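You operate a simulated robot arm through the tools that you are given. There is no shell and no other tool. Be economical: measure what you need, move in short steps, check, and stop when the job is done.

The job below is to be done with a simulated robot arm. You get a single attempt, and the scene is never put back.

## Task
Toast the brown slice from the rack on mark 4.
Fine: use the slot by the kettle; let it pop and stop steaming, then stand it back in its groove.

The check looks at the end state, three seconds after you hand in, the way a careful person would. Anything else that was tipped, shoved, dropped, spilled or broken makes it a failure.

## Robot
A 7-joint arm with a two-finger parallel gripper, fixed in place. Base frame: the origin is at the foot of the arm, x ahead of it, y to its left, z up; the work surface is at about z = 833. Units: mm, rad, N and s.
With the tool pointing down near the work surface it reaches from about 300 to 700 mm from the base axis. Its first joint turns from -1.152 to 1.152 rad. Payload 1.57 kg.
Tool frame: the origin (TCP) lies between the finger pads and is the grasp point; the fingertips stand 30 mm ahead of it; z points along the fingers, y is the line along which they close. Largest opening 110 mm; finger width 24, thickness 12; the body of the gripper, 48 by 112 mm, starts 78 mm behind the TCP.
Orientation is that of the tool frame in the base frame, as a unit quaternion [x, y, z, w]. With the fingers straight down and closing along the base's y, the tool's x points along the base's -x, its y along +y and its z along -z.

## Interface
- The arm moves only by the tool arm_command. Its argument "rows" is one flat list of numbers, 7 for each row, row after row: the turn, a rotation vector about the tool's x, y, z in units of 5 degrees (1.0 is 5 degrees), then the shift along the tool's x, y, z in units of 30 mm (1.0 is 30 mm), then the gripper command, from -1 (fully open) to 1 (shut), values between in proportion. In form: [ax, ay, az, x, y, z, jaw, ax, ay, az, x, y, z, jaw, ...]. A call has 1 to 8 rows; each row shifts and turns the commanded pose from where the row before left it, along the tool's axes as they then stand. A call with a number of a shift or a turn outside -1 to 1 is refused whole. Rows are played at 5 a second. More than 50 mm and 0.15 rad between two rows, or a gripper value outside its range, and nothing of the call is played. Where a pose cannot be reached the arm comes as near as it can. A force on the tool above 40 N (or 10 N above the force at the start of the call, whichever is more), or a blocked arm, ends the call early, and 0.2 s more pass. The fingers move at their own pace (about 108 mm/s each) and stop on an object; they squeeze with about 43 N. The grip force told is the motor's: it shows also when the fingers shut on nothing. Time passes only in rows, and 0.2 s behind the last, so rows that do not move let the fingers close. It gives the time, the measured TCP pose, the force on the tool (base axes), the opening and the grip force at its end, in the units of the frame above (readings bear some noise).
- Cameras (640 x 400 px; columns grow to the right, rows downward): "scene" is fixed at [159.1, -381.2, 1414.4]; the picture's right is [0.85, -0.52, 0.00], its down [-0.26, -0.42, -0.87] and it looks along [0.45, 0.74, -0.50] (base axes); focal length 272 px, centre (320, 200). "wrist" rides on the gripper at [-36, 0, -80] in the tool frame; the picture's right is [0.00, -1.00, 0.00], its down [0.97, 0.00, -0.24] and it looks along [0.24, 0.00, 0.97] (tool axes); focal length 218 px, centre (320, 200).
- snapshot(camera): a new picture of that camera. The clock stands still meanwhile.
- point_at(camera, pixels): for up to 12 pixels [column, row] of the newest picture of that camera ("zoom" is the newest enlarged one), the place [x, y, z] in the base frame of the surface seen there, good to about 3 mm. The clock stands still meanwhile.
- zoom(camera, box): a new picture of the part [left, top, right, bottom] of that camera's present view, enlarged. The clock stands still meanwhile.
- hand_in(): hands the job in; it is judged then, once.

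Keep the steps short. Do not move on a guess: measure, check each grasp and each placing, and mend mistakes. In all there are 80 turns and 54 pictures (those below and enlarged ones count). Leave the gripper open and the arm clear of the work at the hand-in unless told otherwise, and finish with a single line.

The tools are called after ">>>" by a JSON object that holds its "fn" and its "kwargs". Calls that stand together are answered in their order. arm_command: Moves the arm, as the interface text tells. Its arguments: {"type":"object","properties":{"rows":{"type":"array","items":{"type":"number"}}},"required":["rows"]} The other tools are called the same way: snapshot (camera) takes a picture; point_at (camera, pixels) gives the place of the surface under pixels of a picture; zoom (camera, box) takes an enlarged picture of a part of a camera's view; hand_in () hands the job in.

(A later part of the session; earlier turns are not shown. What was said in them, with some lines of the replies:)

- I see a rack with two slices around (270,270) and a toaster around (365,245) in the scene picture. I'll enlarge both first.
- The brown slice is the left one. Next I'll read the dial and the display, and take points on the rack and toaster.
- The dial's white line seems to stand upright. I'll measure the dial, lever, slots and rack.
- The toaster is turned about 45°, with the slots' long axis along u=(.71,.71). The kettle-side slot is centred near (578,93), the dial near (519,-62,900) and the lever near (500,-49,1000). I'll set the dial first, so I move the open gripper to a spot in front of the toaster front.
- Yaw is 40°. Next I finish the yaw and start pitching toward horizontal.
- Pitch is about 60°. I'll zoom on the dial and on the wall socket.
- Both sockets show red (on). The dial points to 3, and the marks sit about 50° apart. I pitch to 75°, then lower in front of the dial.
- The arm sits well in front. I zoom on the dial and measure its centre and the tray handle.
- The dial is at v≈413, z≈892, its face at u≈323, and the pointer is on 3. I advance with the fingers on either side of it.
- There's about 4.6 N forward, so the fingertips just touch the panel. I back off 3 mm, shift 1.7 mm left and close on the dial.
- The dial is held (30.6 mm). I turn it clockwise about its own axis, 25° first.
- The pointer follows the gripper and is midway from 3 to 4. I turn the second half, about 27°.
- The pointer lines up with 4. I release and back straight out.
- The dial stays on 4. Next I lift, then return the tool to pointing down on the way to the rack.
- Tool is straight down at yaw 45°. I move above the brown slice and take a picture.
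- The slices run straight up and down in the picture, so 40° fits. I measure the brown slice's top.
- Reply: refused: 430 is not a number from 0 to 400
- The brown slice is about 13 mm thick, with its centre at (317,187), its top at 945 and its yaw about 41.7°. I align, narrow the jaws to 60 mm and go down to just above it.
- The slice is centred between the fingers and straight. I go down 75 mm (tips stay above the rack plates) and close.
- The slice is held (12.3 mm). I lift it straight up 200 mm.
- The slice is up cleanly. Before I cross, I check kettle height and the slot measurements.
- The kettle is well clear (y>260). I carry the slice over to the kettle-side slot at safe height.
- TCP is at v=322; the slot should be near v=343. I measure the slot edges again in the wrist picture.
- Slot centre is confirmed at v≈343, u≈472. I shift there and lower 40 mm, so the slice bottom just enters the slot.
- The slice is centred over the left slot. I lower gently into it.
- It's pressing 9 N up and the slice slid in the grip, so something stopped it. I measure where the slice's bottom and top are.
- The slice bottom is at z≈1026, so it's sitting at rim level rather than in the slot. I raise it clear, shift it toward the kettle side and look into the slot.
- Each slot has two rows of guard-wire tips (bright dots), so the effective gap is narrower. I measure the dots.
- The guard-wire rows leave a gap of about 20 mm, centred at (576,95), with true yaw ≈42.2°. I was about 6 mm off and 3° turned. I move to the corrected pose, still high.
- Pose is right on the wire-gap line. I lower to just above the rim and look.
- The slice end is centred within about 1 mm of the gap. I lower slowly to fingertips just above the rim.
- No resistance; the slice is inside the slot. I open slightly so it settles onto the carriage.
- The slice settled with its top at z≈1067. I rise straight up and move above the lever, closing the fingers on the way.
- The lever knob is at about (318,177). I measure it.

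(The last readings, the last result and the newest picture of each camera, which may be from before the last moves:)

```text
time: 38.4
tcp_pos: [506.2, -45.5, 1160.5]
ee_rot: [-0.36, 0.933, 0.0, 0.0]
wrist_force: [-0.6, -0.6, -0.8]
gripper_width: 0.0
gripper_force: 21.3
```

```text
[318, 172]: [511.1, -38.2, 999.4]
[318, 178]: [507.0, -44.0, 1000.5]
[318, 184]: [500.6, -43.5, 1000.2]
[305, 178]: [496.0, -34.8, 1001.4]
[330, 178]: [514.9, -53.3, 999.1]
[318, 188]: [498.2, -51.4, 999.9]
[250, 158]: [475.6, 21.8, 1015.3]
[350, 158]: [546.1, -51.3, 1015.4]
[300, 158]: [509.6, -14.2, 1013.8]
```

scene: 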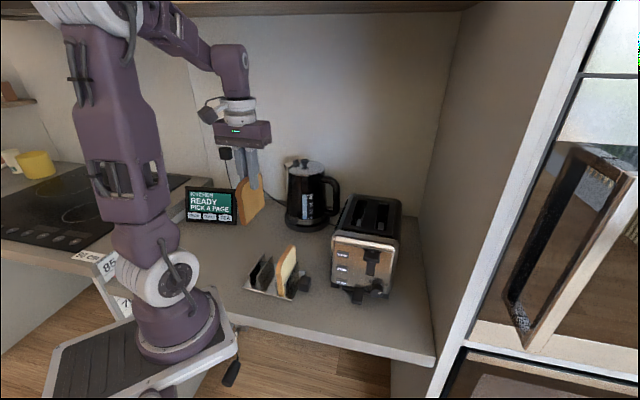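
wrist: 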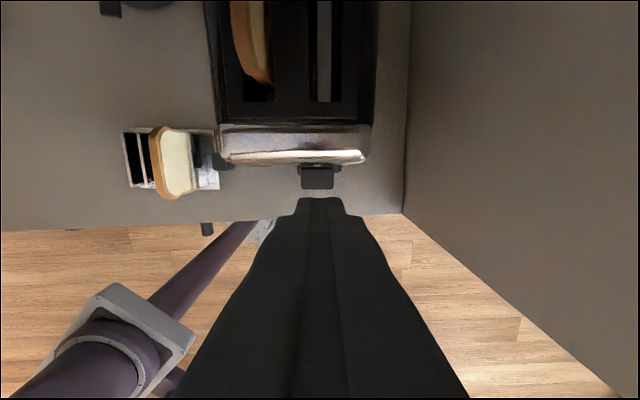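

Lever top is at z≈1000, centre (505,-45). I come down to just above it with the fingers shut.

>>> {"fn": "arm_command", "kwargs": {"rows": [0, 0, 0, 0.1, 0.03, 0.83, 1, 0, 0, 0, 0, 0, 0.83, 1, 0, 0, 0, 0, 0, 0.83, 1, 0, 0, 0, 0, 0, 0.83, 1, 0, 0, 0, 0, 0, 0.83, 1, 0, 0, 0, 0, 0, 0, 1]}}

>>> {"fn": "arm_command", "kwargs": {"rows": [0, 0, 0, 0, 0, 0.4, 1, 0, 0, 0, 0, 0, 0.4, 1, 0, 0, 0, 0, 0, 0.4, 1, 0, 0, 0, 0, 0, 0.4, 1]}}

```text
time: 39.8
tcp_pos: [504.1, -45.6, 1035.6]
ee_rot: [-0.361, 0.933, 0.0, 0.0]
wrist_force: [-0.2, 0.4, 0.0]
gripper_width: 0.0
gripper_force: 21.6
```

```text
time: 40.8
tcp_pos: [505.2, -46.7, 989.0]
ee_rot: [-0.36, 0.933, 0.0, 0.0]
wrist_force: [0.5, 0.1, 3.4]
gripper_width: 0.0
gripper_force: 20.8
```

The lever is moving down with a few newtons. I continue to the bottom in small steps.

>>> {"fn": "arm_command", "kwargs": {"rows": [0, 0, 0, 0, 0, 0.2, 1, 0, 0, 0, 0, 0, 0.15, 1, 0, 0, 0, 0, 0, 0.15, 1]}}

```text
time: 41.6
tcp_pos: [506.2, -46.2, 973.4]
ee_rot: [-0.36, 0.933, 0.0, 0.001]
wrist_force: [-0.7, 0.7, 3.6]
gripper_width: 0.1
gripper_force: 20.9
```

>>> {"fn": "arm_command", "kwargs": {"rows": [0, 0, 0, 0, 0, 0.15, 1, 0, 0, 0, 0, 0, 0.15, 1, 0, 0, 0, 0, 0, 0.1, 1]}}

```text
time: 42.4
tcp_pos: [505.7, -47.8, 966.0]
ee_rot: [-0.36, 0.933, -0.001, 0.002]
wrist_force: [-9.2, 2.0, 24.4]
gripper_width: 0.0
gripper_force: 20.9
stopped in row 3: the force on the tool passed its limit (the readings are from after the stop); the commanded pose is now the measured one
```

The end stop is reached (force jumped). I raise the fingers and check whether the lever stays down.

>>> {"fn": "arm_command", "kwargs": {"rows": [0, 0, 0, 0.05, 0, -0.7, 1, 0, 0, 0, 0.1, 0, -0.95, 1, 0, 0, 0, 0.1, 0, -0.95, 1, 0, 0, 0, 0.1, 0, -0.95, 1, 0, 0, 0, 0.3, 0, -0.95, 0.5]}}

>>> {"fn": "zoom", "kwargs": {"camera": "scene", "box": [320, 170, 420, 310]}}

```text
time: 43.6
tcp_pos: [490.2, -59.6, 1099.4]
ee_rot: [-0.36, 0.933, -0.001, 0.001]
wrist_force: [-1.0, 0.4, 0.7]
gripper_width: 27.7
gripper_force: 0.1
```

```text
2.86 times, centred on (370, 240) of scene
```

zoom: 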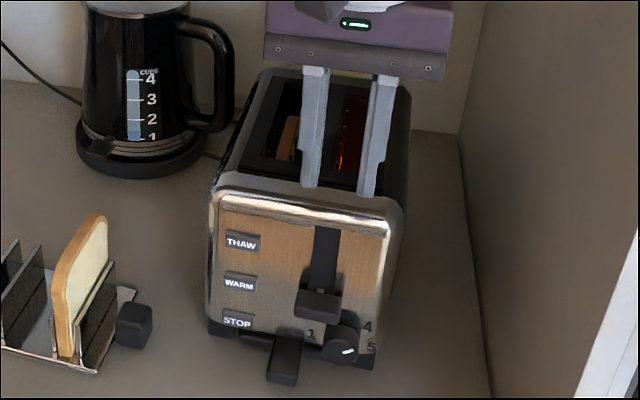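

The lever is latched, the elements glow and the dial is on 4. I move to a high waiting place above the slot and let time pass.

>>> {"fn": "arm_command", "kwargs": {"rows": [0, 0, 0, 0, 0, -0.95, 0.5, 0, 0, 0, 0, 0, -0.95, 0.3, 0, 0, 0, -0.94, 0.31, -0.9, 0.2, 0, 0, 0, -0.94, 0.31, -0.6, 0.2, 0, 0, 0, -0.94, 0.31, 0, 0.2, 0, 0, 0, -0.94, 0.31, 0, 0.2, 0, 0, 0, -0.94, 0.31, 0, 0.2, 0, 0, 0, -0.94, 0.31, 0, 0.2]}}

>>> {"fn": "arm_command", "kwargs": {"rows": [0, 0, 0, 0, 0, 0, 0.2, 0, 0, 0, 0, 0, 0, 0.2, 0, 0, 0, 0, 0, 0, 0.2, 0, 0, 0, 0, 0, 0, 0.2, 0, 0, 0, 0, 0, 0, 0.2, 0, 0, 0, 0, 0, 0, 0.2, 0, 0, 0, 0, 0, 0, 0.2, 0, 0, 0, 0, 0, 0, 0.2]}}

>>> {"fn": "arm_command", "kwargs": {"rows": [0, 0, 0, 0, 0, 0, 0.2, 0, 0, 0, 0, 0, 0, 0.2, 0, 0, 0, 0, 0, 0, 0.2, 0, 0, 0, 0, 0, 0, 0.2, 0, 0, 0, 0, 0, 0, 0.2, 0, 0, 0, 0, 0, 0, 0.2, 0, 0, 0, 0, 0, 0, 0.2, 0, 0, 0, 0, 0, 0, 0.2]}}

>>> {"fn": "arm_command", "kwargs": {"rows": [0, 0, 0, 0, 0, 0, 0.2, 0, 0, 0, 0, 0, 0, 0.2, 0, 0, 0, 0, 0, 0, 0.2, 0, 0, 0, 0, 0, 0, 0.2, 0, 0, 0, 0, 0, 0, 0.2, 0, 0, 0, 0, 0, 0, 0.2, 0, 0, 0, 0, 0, 0, 0.2, 0, 0, 0, 0, 0, 0, 0.2]}}

>>> {"fn": "arm_command", "kwargs": {"rows": [0, 0, 0, 0, 0, 0, 0.2, 0, 0, 0, 0, 0, 0, 0.2, 0, 0, 0, 0, 0, 0, 0.2, 0, 0, 0, 0, 0, 0, 0.2, 0, 0, 0, 0, 0, 0, 0.2, 0, 0, 0, 0, 0, 0, 0.2, 0, 0, 0, 0, 0, 0, 0.2, 0, 0, 0, 0, 0, 0, 0.2]}}

>>> {"fn": "snapshot", "kwargs": {"camera": "scene"}}

```text
time: 45.4
tcp_pos: [578.6, 94.7, 1203.1]
ee_rot: [-0.36, 0.933, -0.002, 0.001]
wrist_force: [0.5, 0.7, 0.8]
gripper_width: 43.7
gripper_force: 0.0
```

```text
time: 47.2
tcp_pos: [577.9, 93.5, 1202.9]
ee_rot: [-0.36, 0.933, -0.001, 0.001]
wrist_force: [0.6, 0.0, 0.2]
gripper_width: 44.1
gripper_force: 0.0
```

```text
time: 49.0
tcp_pos: [578.9, 93.5, 1202.7]
ee_rot: [-0.361, 0.933, 0.0, 0.0]
wrist_force: [-0.2, 0.3, 0.1]
gripper_width: 44.1
gripper_force: 0.0
```

```text
time: 50.8
tcp_pos: [578.8, 92.8, 1203.7]
ee_rot: [-0.36, 0.933, -0.001, 0.001]
wrist_force: [0.1, 0.1, -0.3]
gripper_width: 43.9
gripper_force: 0.2
```

```text
time: 52.6
tcp_pos: [578.7, 92.4, 1203.7]
ee_rot: [-0.36, 0.933, 0.0, 0.001]
wrist_force: [0.5, 0.2, 0.0]
gripper_width: 43.9
gripper_force: 0.0
```

```text
13 pictures are left
```

scene: 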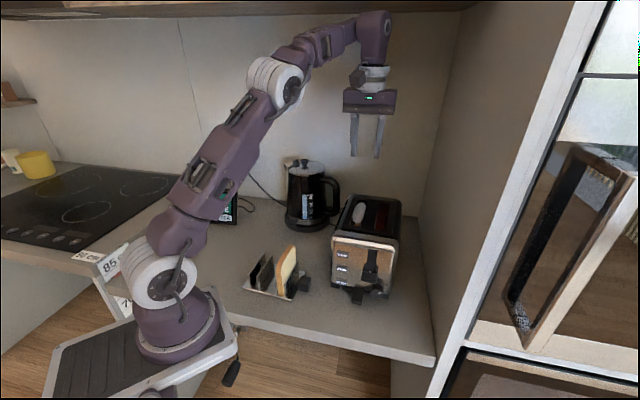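

Still toasting, with a pale puff over the left slot. I wait further.

>>> {"fn": "arm_command", "kwargs": {"rows": [0, 0, 0, 0, 0, 0, 0.2, 0, 0, 0, 0, 0, 0, 0.2, 0, 0, 0, 0, 0, 0, 0.2, 0, 0, 0, 0, 0, 0, 0.2, 0, 0, 0, 0, 0, 0, 0.2, 0, 0, 0, 0, 0, 0, 0.2, 0, 0, 0, 0, 0, 0, 0.2, 0, 0, 0, 0, 0, 0, 0.2]}}

>>> {"fn": "arm_command", "kwargs": {"rows": [0, 0, 0, 0, 0, 0, 0.2, 0, 0, 0, 0, 0, 0, 0.2, 0, 0, 0, 0, 0, 0, 0.2, 0, 0, 0, 0, 0, 0, 0.2, 0, 0, 0, 0, 0, 0, 0.2, 0, 0, 0, 0, 0, 0, 0.2, 0, 0, 0, 0, 0, 0, 0.2, 0, 0, 0, 0, 0, 0, 0.2]}}

>>> {"fn": "arm_command", "kwargs": {"rows": [0, 0, 0, 0, 0, 0, 0.2, 0, 0, 0, 0, 0, 0, 0.2, 0, 0, 0, 0, 0, 0, 0.2, 0, 0, 0, 0, 0, 0, 0.2, 0, 0, 0, 0, 0, 0, 0.2, 0, 0, 0, 0, 0, 0, 0.2, 0, 0, 0, 0, 0, 0, 0.2, 0, 0, 0, 0, 0, 0, 0.2]}}

>>> {"fn": "arm_command", "kwargs": {"rows": [0, 0, 0, 0, 0, 0, 0.2, 0, 0, 0, 0, 0, 0, 0.2, 0, 0, 0, 0, 0, 0, 0.2, 0, 0, 0, 0, 0, 0, 0.2, 0, 0, 0, 0, 0, 0, 0.2, 0, 0, 0, 0, 0, 0, 0.2, 0, 0, 0, 0, 0, 0, 0.2, 0, 0, 0, 0, 0, 0, 0.2]}}

>>> {"fn": "arm_command", "kwargs": {"rows": [0, 0, 0, 0, 0, 0, 0.2, 0, 0, 0, 0, 0, 0, 0.2, 0, 0, 0, 0, 0, 0, 0.2, 0, 0, 0, 0, 0, 0, 0.2, 0, 0, 0, 0, 0, 0, 0.2, 0, 0, 0, 0, 0, 0, 0.2, 0, 0, 0, 0, 0, 0, 0.2, 0, 0, 0, 0, 0, 0, 0.2]}}

>>> {"fn": "arm_command", "kwargs": {"rows": [0, 0, 0, 0, 0, 0, 0.2, 0, 0, 0, 0, 0, 0, 0.2, 0, 0, 0, 0, 0, 0, 0.2, 0, 0, 0, 0, 0, 0, 0.2, 0, 0, 0, 0, 0, 0, 0.2, 0, 0, 0, 0, 0, 0, 0.2, 0, 0, 0, 0, 0, 0, 0.2, 0, 0, 0, 0, 0, 0, 0.2]}}

>>> {"fn": "zoom", "kwargs": {"camera": "scene", "box": [320, 170, 420, 310]}}

```text
time: 54.4
tcp_pos: [578.1, 94.2, 1203.7]
ee_rot: [-0.36, 0.933, -0.001, 0.001]
wrist_force: [-0.9, -0.5, 0.2]
gripper_width: 43.8
gripper_force: 0.0
```

```text
time: 56.2
tcp_pos: [578.4, 92.5, 1203.6]
ee_rot: [-0.359, 0.933, -0.001, 0.001]
wrist_force: [-0.3, -0.1, 0.1]
gripper_width: 44.2
gripper_force: 0.2
```

```text
time: 58.0
tcp_pos: [578.8, 94.3, 1202.6]
ee_rot: [-0.36, 0.933, 0.0, 0.001]
wrist_force: [0.3, 0.1, -0.4]
gripper_width: 44.0
gripper_force: 0.0
```

```text
time: 59.8
tcp_pos: [578.7, 93.2, 1203.6]
ee_rot: [-0.361, 0.932, 0.0, 0.001]
wrist_force: [0.1, 0.2, 0.9]
gripper_width: 43.9
gripper_force: 0.0
```

```text
time: 61.6
tcp_pos: [577.9, 93.3, 1204.1]
ee_rot: [-0.36, 0.933, 0.0, 0.001]
wrist_force: [1.0, -0.5, 0.5]
gripper_width: 44.2
gripper_force: 0.0
```

```text
time: 63.4
tcp_pos: [579.4, 94.2, 1204.9]
ee_rot: [-0.36, 0.933, 0.0, 0.001]
wrist_force: [-0.2, -0.5, 0.7]
gripper_width: 43.8
gripper_force: 0.0
```

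```text
2.86 times, centred on (370, 240) of scene
```

zoom: 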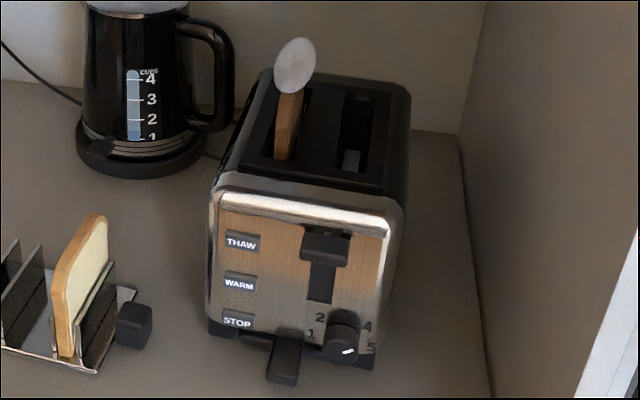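

Popped up, with a pale steam puff still above the slice. I wait until it's gone.

>>> {"fn": "arm_command", "kwargs": {"rows": [0, 0, 0, 0, 0, 0, 0.2, 0, 0, 0, 0, 0, 0, 0.2, 0, 0, 0, 0, 0, 0, 0.2, 0, 0, 0, 0, 0, 0, 0.2, 0, 0, 0, 0, 0, 0, 0.2, 0, 0, 0, 0, 0, 0, 0.2, 0, 0, 0, 0, 0, 0, 0.2, 0, 0, 0, 0, 0, 0, 0.2]}}

>>> {"fn": "arm_command", "kwargs": {"rows": [0, 0, 0, 0, 0, 0, 0.2, 0, 0, 0, 0, 0, 0, 0.2, 0, 0, 0, 0, 0, 0, 0.2, 0, 0, 0, 0, 0, 0, 0.2, 0, 0, 0, 0, 0, 0, 0.2, 0, 0, 0, 0, 0, 0, 0.2, 0, 0, 0, 0, 0, 0, 0.2, 0, 0, 0, 0, 0, 0, 0.2]}}

>>> {"fn": "arm_command", "kwargs": {"rows": [0, 0, 0, 0, 0, 0, 0.2, 0, 0, 0, 0, 0, 0, 0.2, 0, 0, 0, 0, 0, 0, 0.2, 0, 0, 0, 0, 0, 0, 0.2, 0, 0, 0, 0, 0, 0, 0.2, 0, 0, 0, 0, 0, 0, 0.2, 0, 0, 0, 0, 0, 0, 0.2, 0, 0, 0, 0, 0, 0, 0.2]}}

>>> {"fn": "arm_command", "kwargs": {"rows": [0, 0, 0, 0, 0, 0, 0.2, 0, 0, 0, 0, 0, 0, 0.2, 0, 0, 0, 0, 0, 0, 0.2, 0, 0, 0, 0, 0, 0, 0.2, 0, 0, 0, 0, 0, 0, 0.2, 0, 0, 0, 0, 0, 0, 0.2, 0, 0, 0, 0, 0, 0, 0.2, 0, 0, 0, 0, 0, 0, 0.2]}}

>>> {"fn": "arm_command", "kwargs": {"rows": [0, 0, 0, 0, 0, 0, 0.2, 0, 0, 0, 0, 0, 0, 0.2, 0, 0, 0, 0, 0, 0, 0.2, 0, 0, 0, 0, 0, 0, 0.2, 0, 0, 0, 0, 0, 0, 0.2, 0, 0, 0, 0, 0, 0, 0.2, 0, 0, 0, 0, 0, 0, 0.2, 0, 0, 0, 0, 0, 0, 0.2]}}

>>> {"fn": "arm_command", "kwargs": {"rows": [0, 0, 0, 0, 0, 0, 0.2, 0, 0, 0, 0, 0, 0, 0.2, 0, 0, 0, 0, 0, 0, 0.2, 0, 0, 0, 0, 0, 0, 0.2, 0, 0, 0, 0, 0, 0, 0.2, 0, 0, 0, 0, 0, 0, 0.2, 0, 0, 0, 0, 0, 0, 0.2, 0, 0, 0, 0, 0, 0, 0.2]}}

>>> {"fn": "zoom", "kwargs": {"camera": "scene", "box": [325, 160, 405, 240]}}

```text
time: 65.2
tcp_pos: [578.4, 94.6, 1203.0]
ee_rot: [-0.36, 0.933, 0.0, 0.001]
wrist_force: [-0.6, -0.1, 0.5]
gripper_width: 44.1
gripper_force: 0.2
```

```text
time: 67.0
tcp_pos: [578.1, 94.7, 1204.1]
ee_rot: [-0.36, 0.933, 0.001, 0.001]
wrist_force: [-0.2, 0.4, -0.5]
gripper_width: 43.8
gripper_force: 0.1
```

```text
time: 68.8
tcp_pos: [578.5, 95.2, 1203.9]
ee_rot: [-0.36, 0.933, -0.001, 0.001]
wrist_force: [0.1, -0.7, 0.8]
gripper_width: 43.9
gripper_force: 0.0
```

```text
time: 70.6
tcp_pos: [578.9, 93.6, 1203.5]
ee_rot: [-0.36, 0.933, 0.0, 0.001]
wrist_force: [-0.6, 0.6, 0.2]
gripper_width: 44.2
gripper_force: 0.1
```

```text
time: 72.4
tcp_pos: [578.2, 93.4, 1203.6]
ee_rot: [-0.36, 0.933, 0.0, 0.0]
wrist_force: [0.5, -0.1, -0.8]
gripper_width: 43.9
gripper_force: 0.1
```

```text
time: 74.2
tcp_pos: [578.3, 94.5, 1202.6]
ee_rot: [-0.36, 0.933, -0.001, 0.001]
wrist_force: [-0.7, 0.5, -0.2]
gripper_width: 43.7
gripper_force: 0.1
```

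```text
5.00 times, centred on (365, 200) of scene
```

zoom: 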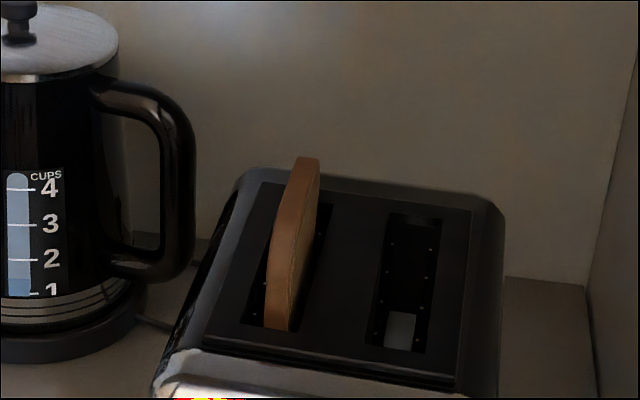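

Steam is gone and the slice stands up in the slot. I measure its edges for the grasp.

>>> {"fn": "point_at", "kwargs": {"camera": "zoom", "pixels": [[281, 315], [283, 270], [288, 235], [296, 195], [304, 165], [311, 163], [316, 180], [272, 300], [290, 318]]}}

>>> {"fn": "snapshot", "kwargs": {"camera": "wrist"}}

>>> {"fn": "point_at", "kwargs": {"camera": "wrist", "pixels": [[318, 120], [318, 140], [318, 160], [318, 180]]}}

```text
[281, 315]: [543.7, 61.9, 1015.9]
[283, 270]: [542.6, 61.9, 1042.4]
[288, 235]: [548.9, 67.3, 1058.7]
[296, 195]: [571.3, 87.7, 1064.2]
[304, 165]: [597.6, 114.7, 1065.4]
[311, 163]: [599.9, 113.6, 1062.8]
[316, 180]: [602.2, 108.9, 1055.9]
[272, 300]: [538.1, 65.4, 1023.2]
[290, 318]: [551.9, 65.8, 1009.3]
```

```text
10 pictures are left
```

wrist: 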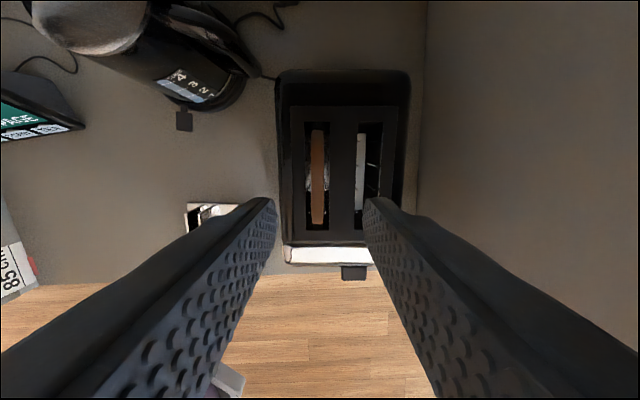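

```text
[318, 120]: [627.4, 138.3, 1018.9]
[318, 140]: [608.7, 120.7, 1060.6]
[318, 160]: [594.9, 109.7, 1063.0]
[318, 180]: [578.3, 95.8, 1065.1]
```

The slice is centred between the fingers, with its top at z≈1065. I go down to grip it with the same overlap as before (TCP 1063.5) and close.

>>> {"fn": "arm_command", "kwargs": {"rows": [0, 0, 0, 0.08, 0, 0.9, 0.2, 0, 0, 0, 0, 0, 0.95, 0.2, 0, 0, 0, 0, 0, 0.95, 0.2, 0, 0, 0, 0, 0, 0.95, 0.2, 0, 0, 0, 0, 0, 0.92, 0.2, 0, 0, 0, 0, 0, 0, 0.2, 0, 0, 0, 0, 0, 0, 0.6, 0, 0, 0, 0, 0, 0, 0.9]}}

>>> {"fn": "arm_command", "kwargs": {"rows": [0, 0, 0, 0, 0, 0, 0.9, 0, 0, 0, 0, 0, 0, 0.9]}}

```text
time: 76.0
tcp_pos: [574.7, 92.3, 1060.2]
ee_rot: [-0.36, 0.933, 0.0, 0.001]
wrist_force: [-1.1, 0.7, -0.6]
gripper_width: 12.2
gripper_force: 14.3
```

```text
time: 76.6
tcp_pos: [576.0, 92.6, 1061.3]
ee_rot: [-0.36, 0.933, -0.001, 0.0]
wrist_force: [0.2, -0.1, 0.4]
gripper_width: 12.0
gripper_force: 14.3
```

The slice is held. I lift it straight out.

>>> {"fn": "arm_command", "kwargs": {"rows": [0, 0, 0, 0, 0, -0.4, 0.9, 0, 0, 0, 0, 0, -0.8, 0.9, 0, 0, 0, 0, 0, -0.9, 0.9, 0, 0, 0, 0, 0, -0.9, 0.9, 0, 0, 0, 0, 0, -0.2, 0.9]}}

>>> {"fn": "snapshot", "kwargs": {"camera": "scene"}}

```text
time: 77.8
tcp_pos: [576.5, 92.8, 1157.9]
ee_rot: [-0.361, 0.933, 0.0, 0.0]
wrist_force: [-0.2, 0.2, 0.2]
gripper_width: 12.0
gripper_force: 13.8
```

```text
9 pictures are left
```

scene: 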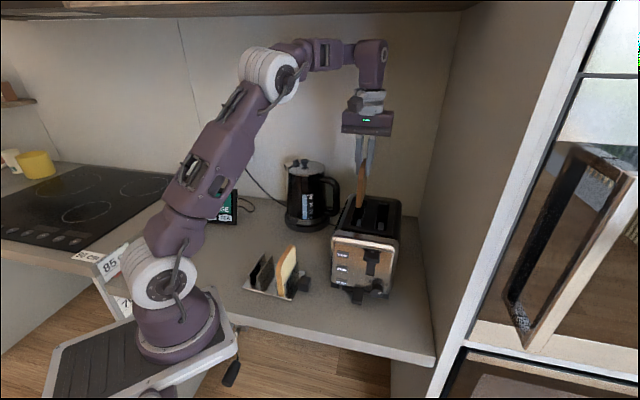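

Clear of the toaster. I carry it back over the rack groove at the same height.

>>> {"fn": "arm_command", "kwargs": {"rows": [0, 0, 0, 0.5, 0.8, 0, 0.9, 0, 0, 0, 0.55, 1, 0, 0.9, 0, 0, 0, 0.55, 1, 0, 0.9, 0, 0, 0, 0.55, 1, 0, 0.9, 0, 0, 0, 0.55, 1, 0, 0.9, 0, 0, 0, 0.55, 1, 0, 0.9, 0, 0, 0, 0.55, 1, 0, 0.9, 0, 0, 0.1, 0.5, 0.9, 0, 0.9]}}

>>> {"fn": "arm_command", "kwargs": {"rows": [0, 0, 0, 0, 0.4, 0, 0.9, 0, 0, 0, 0, 0, 0, 0.9, 0, 0, 0, 0, 0, 0, 0.9]}}

>>> {"fn": "zoom", "kwargs": {"camera": "scene", "box": [230, 220, 330, 310]}}

>>> {"fn": "point_at", "kwargs": {"camera": "zoom", "pixels": [[182, 242], [222, 255], [285, 162], [250, 150], [305, 265], [340, 285], [200, 300]]}}

```text
time: 79.6
tcp_pos: [325.8, 179.1, 1157.5]
ee_rot: [-0.356, 0.935, 0.0, 0.001]
wrist_force: [0.7, -0.5, -1.0]
gripper_width: 12.0
gripper_force: 13.9
```

```text
time: 80.4
tcp_pos: [318.0, 186.5, 1157.5]
ee_rot: [-0.356, 0.934, -0.001, 0.001]
wrist_force: [-0.3, -0.2, 0.0]
gripper_width: 12.1
gripper_force: 14.1
```

```text
4.44 times, centred on (280, 265) of scene
```

zoom: 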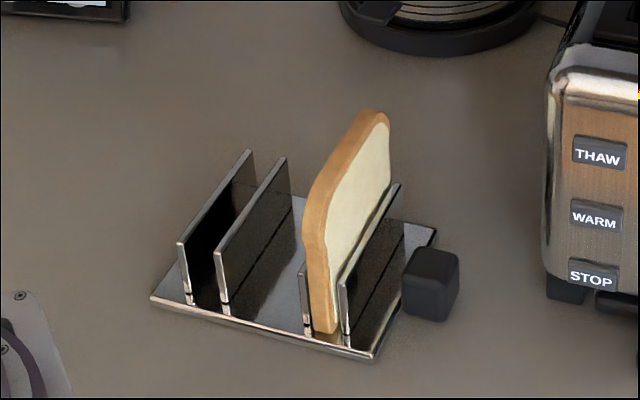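

```text
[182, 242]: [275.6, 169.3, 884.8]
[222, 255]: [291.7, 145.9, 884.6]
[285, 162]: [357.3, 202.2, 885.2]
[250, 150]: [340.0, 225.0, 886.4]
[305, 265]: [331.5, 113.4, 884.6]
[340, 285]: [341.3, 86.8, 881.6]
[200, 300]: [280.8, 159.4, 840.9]
```

Groove plates are at z≈885 with centre (316,186), matching where I took the slice. I lower so the slice's bottom stays just above the plates and check.

>>> {"fn": "arm_command", "kwargs": {"rows": [0, 0, 0, 0, 0.04, 0.9, 0.9, 0, 0, 0, 0, 0, 0.9, 0.9, 0, 0, 0, 0, 0, 0.9, 0.9, 0, 0, 0, 0, 0, 0.9, 0.9, 0, 0, 0, 0, 0, 0.9, 0.9, 0, 0, 0, 0, 0, 0.65, 0.9, 0, 0, 0, 0, 0, 0, 0.9]}}

>>> {"fn": "zoom", "kwargs": {"camera": "scene", "box": [230, 200, 330, 310]}}

```text
time: 82.0
tcp_pos: [318.7, 187.4, 1001.9]
ee_rot: [-0.356, 0.935, 0.0, 0.001]
wrist_force: [0.8, -0.3, -1.0]
gripper_width: 12.0
gripper_force: 13.9
```

```text
3.64 times, centred on (280, 255) of scene
```

zoom: 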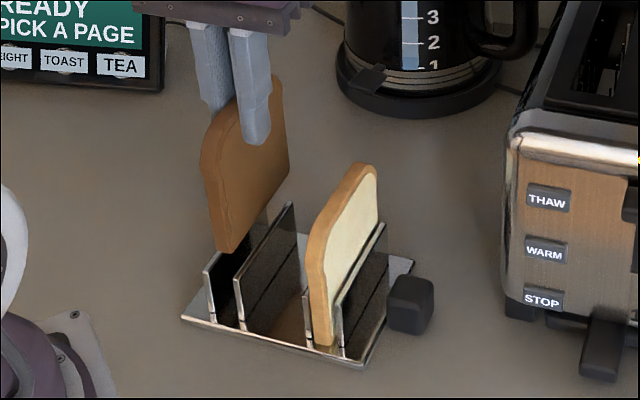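

>>> {"fn": "point_at", "kwargs": {"camera": "zoom", "pixels": [[213, 235], [222, 244], [230, 244], [207, 170], [212, 205], [206, 268], [238, 276]]}}

```text
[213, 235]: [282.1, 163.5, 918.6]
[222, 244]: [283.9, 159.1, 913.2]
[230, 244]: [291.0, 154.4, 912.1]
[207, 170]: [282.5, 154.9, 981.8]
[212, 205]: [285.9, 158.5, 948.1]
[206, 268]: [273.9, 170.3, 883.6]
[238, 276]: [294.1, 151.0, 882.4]
```

The slice end sits about 1–1.5 mm right of groove centre. I trim that and lower slowly into the groove.

>>> {"fn": "arm_command", "kwargs": {"rows": [0, 0, 0, 0, 0.045, 0.2, 0.9, 0, 0, 0, 0, 0, 0.4, 0.9, 0, 0, 0, 0, 0, 0.4, 0.9, 0, 0, 0, 0, 0, 0.4, 0.9, 0, 0, 0, 0, 0, 0.3, 0.9, 0, 0, 0, 0, 0, 0, 0.9]}}

```text
time: 83.4
tcp_pos: [317.7, 188.4, 951.9]
ee_rot: [-0.356, 0.934, 0.0, 0.001]
wrist_force: [1.1, -0.5, 0.1]
gripper_width: 12.1
gripper_force: 14.0
```

No resistance; it's inside the groove. I lower the last millimetres in small steps.

>>> {"fn": "arm_command", "kwargs": {"rows": [0, 0, 0, 0, 0, 0.15, 0.9, 0, 0, 0, 0, 0, 0.15, 0.9, 0, 0, 0, 0, 0, 0, 0.9]}}

```text
time: 84.2
tcp_pos: [318.3, 188.0, 941.5]
ee_rot: [-0.357, 0.934, -0.001, 0.002]
wrist_force: [-0.1, -0.9, 12.5]
gripper_width: 12.2
gripper_force: 14.1
```

Contact with 12 N up: the slice sits on the rack base. I release gently and look.

>>> {"fn": "arm_command", "kwargs": {"rows": [0, 0, 0, 0, 0, -0.05, 0.8, 0, 0, 0, 0, 0, 0, 0.65, 0, 0, 0, 0, 0, 0, 0.5, 0, 0, 0, 0, 0, 0, 0.4, 0, 0, 0, 0, 0, 0, 0.4]}}

>>> {"fn": "zoom", "kwargs": {"camera": "scene", "box": [230, 200, 330, 310]}}

```text
time: 85.4
tcp_pos: [317.5, 188.6, 943.7]
ee_rot: [-0.356, 0.935, 0.0, 0.002]
wrist_force: [0.5, 0.9, -0.8]
gripper_width: 33.0
gripper_force: 0.1
```

```text
3.64 times, centred on (280, 255) of scene
```

zoom: 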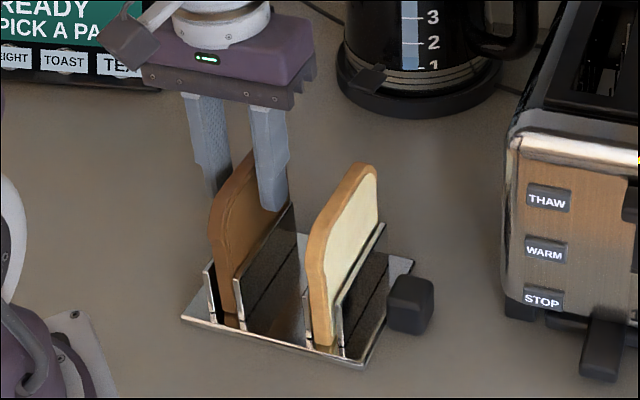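

The slice stands in its groove. I rise straight up and clear, then open and check.

>>> {"fn": "arm_command", "kwargs": {"rows": [0, 0, 0, 0, 0, -0.5, 0.4, 0, 0, 0, 0, 0, -0.9, 0.4, 0, 0, 0, 0, 0, -0.95, 0.4, 0, 0, 0, 0, 0, -0.95, 0, 0, 0, 0, 0, 0, -0.95, -0.5, 0, 0, 0, 0.3, 0, -0.95, -1, 0, 0, 0, 0.3, 0, -0.9, -1, 0, 0, 0, 0, 0, 0, -1]}}

>>> {"fn": "snapshot", "kwargs": {"camera": "scene"}}

>>> {"fn": "zoom", "kwargs": {"camera": "scene", "box": [230, 220, 330, 310]}}

```text
time: 87.2
tcp_pos: [302.8, 177.9, 1128.2]
ee_rot: [-0.357, 0.934, 0.0, 0.002]
wrist_force: [0.2, 0.8, -0.5]
gripper_width: 109.8
gripper_force: 0.1
```

```text
5 pictures are left
```

scene: 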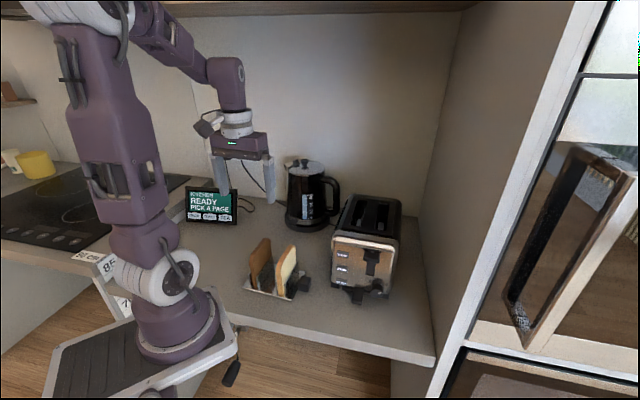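

```text
4.44 times, centred on (280, 265) of scene
```

zoom: 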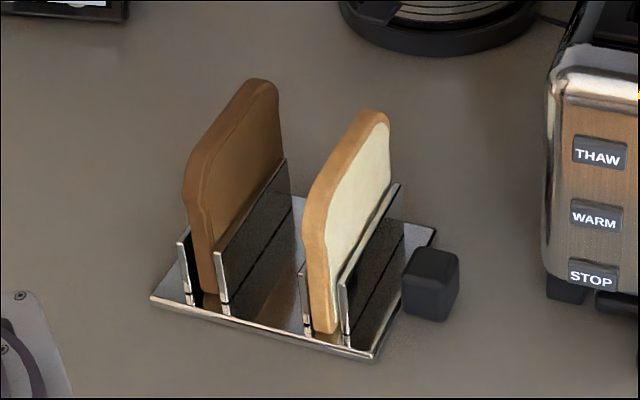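

The slice stands upright in its groove. The toaster's edge looks about 1 px different from the start, so I re-measure it against the first pictures.

>>> {"fn": "zoom", "kwargs": {"camera": "scene", "box": [320, 180, 420, 310]}}

>>> {"fn": "point_at", "kwargs": {"camera": "zoom", "pixels": [[281, 62], [316, 64], [258, 136], [342, 68], [381, 70], [336, 150], [378, 155], [255, 50], [410, 65], [215, 160], [398, 180], [240, 232]]}}

```text
3.08 times, centred on (370, 245) of scene
```

zoom: 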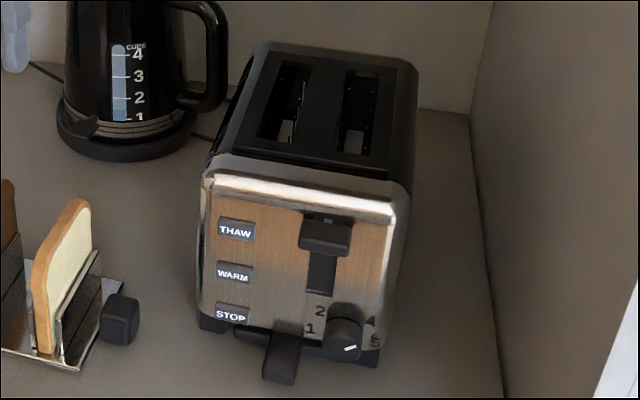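

```text
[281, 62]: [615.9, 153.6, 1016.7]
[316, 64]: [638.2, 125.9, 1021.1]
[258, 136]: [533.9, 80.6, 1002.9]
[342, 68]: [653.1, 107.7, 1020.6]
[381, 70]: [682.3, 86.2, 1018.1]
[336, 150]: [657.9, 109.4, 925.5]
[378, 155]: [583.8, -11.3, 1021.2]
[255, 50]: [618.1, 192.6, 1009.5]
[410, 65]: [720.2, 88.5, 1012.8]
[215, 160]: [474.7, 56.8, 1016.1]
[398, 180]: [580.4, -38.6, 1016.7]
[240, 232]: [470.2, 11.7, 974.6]
```

The rear edge hasn't moved, and the front has shifted about 4 mm sideways from use. It's standing squarely and nothing was tipped, so pushing it back would risk more than it fixes. The slice is back in its groove, the dial is on 4, and the gripper is open and clear, so I hand in.

>>> {"fn": "hand_in", "kwargs": {}}

```text
The job is handed in.
```

The brown slice was toasted on mark 4 in the slot by the kettle, left until it popped and stopped steaming, and stood back in its groove; the front of the toaster shifted about 4 mm sideways along the way and I left it there.
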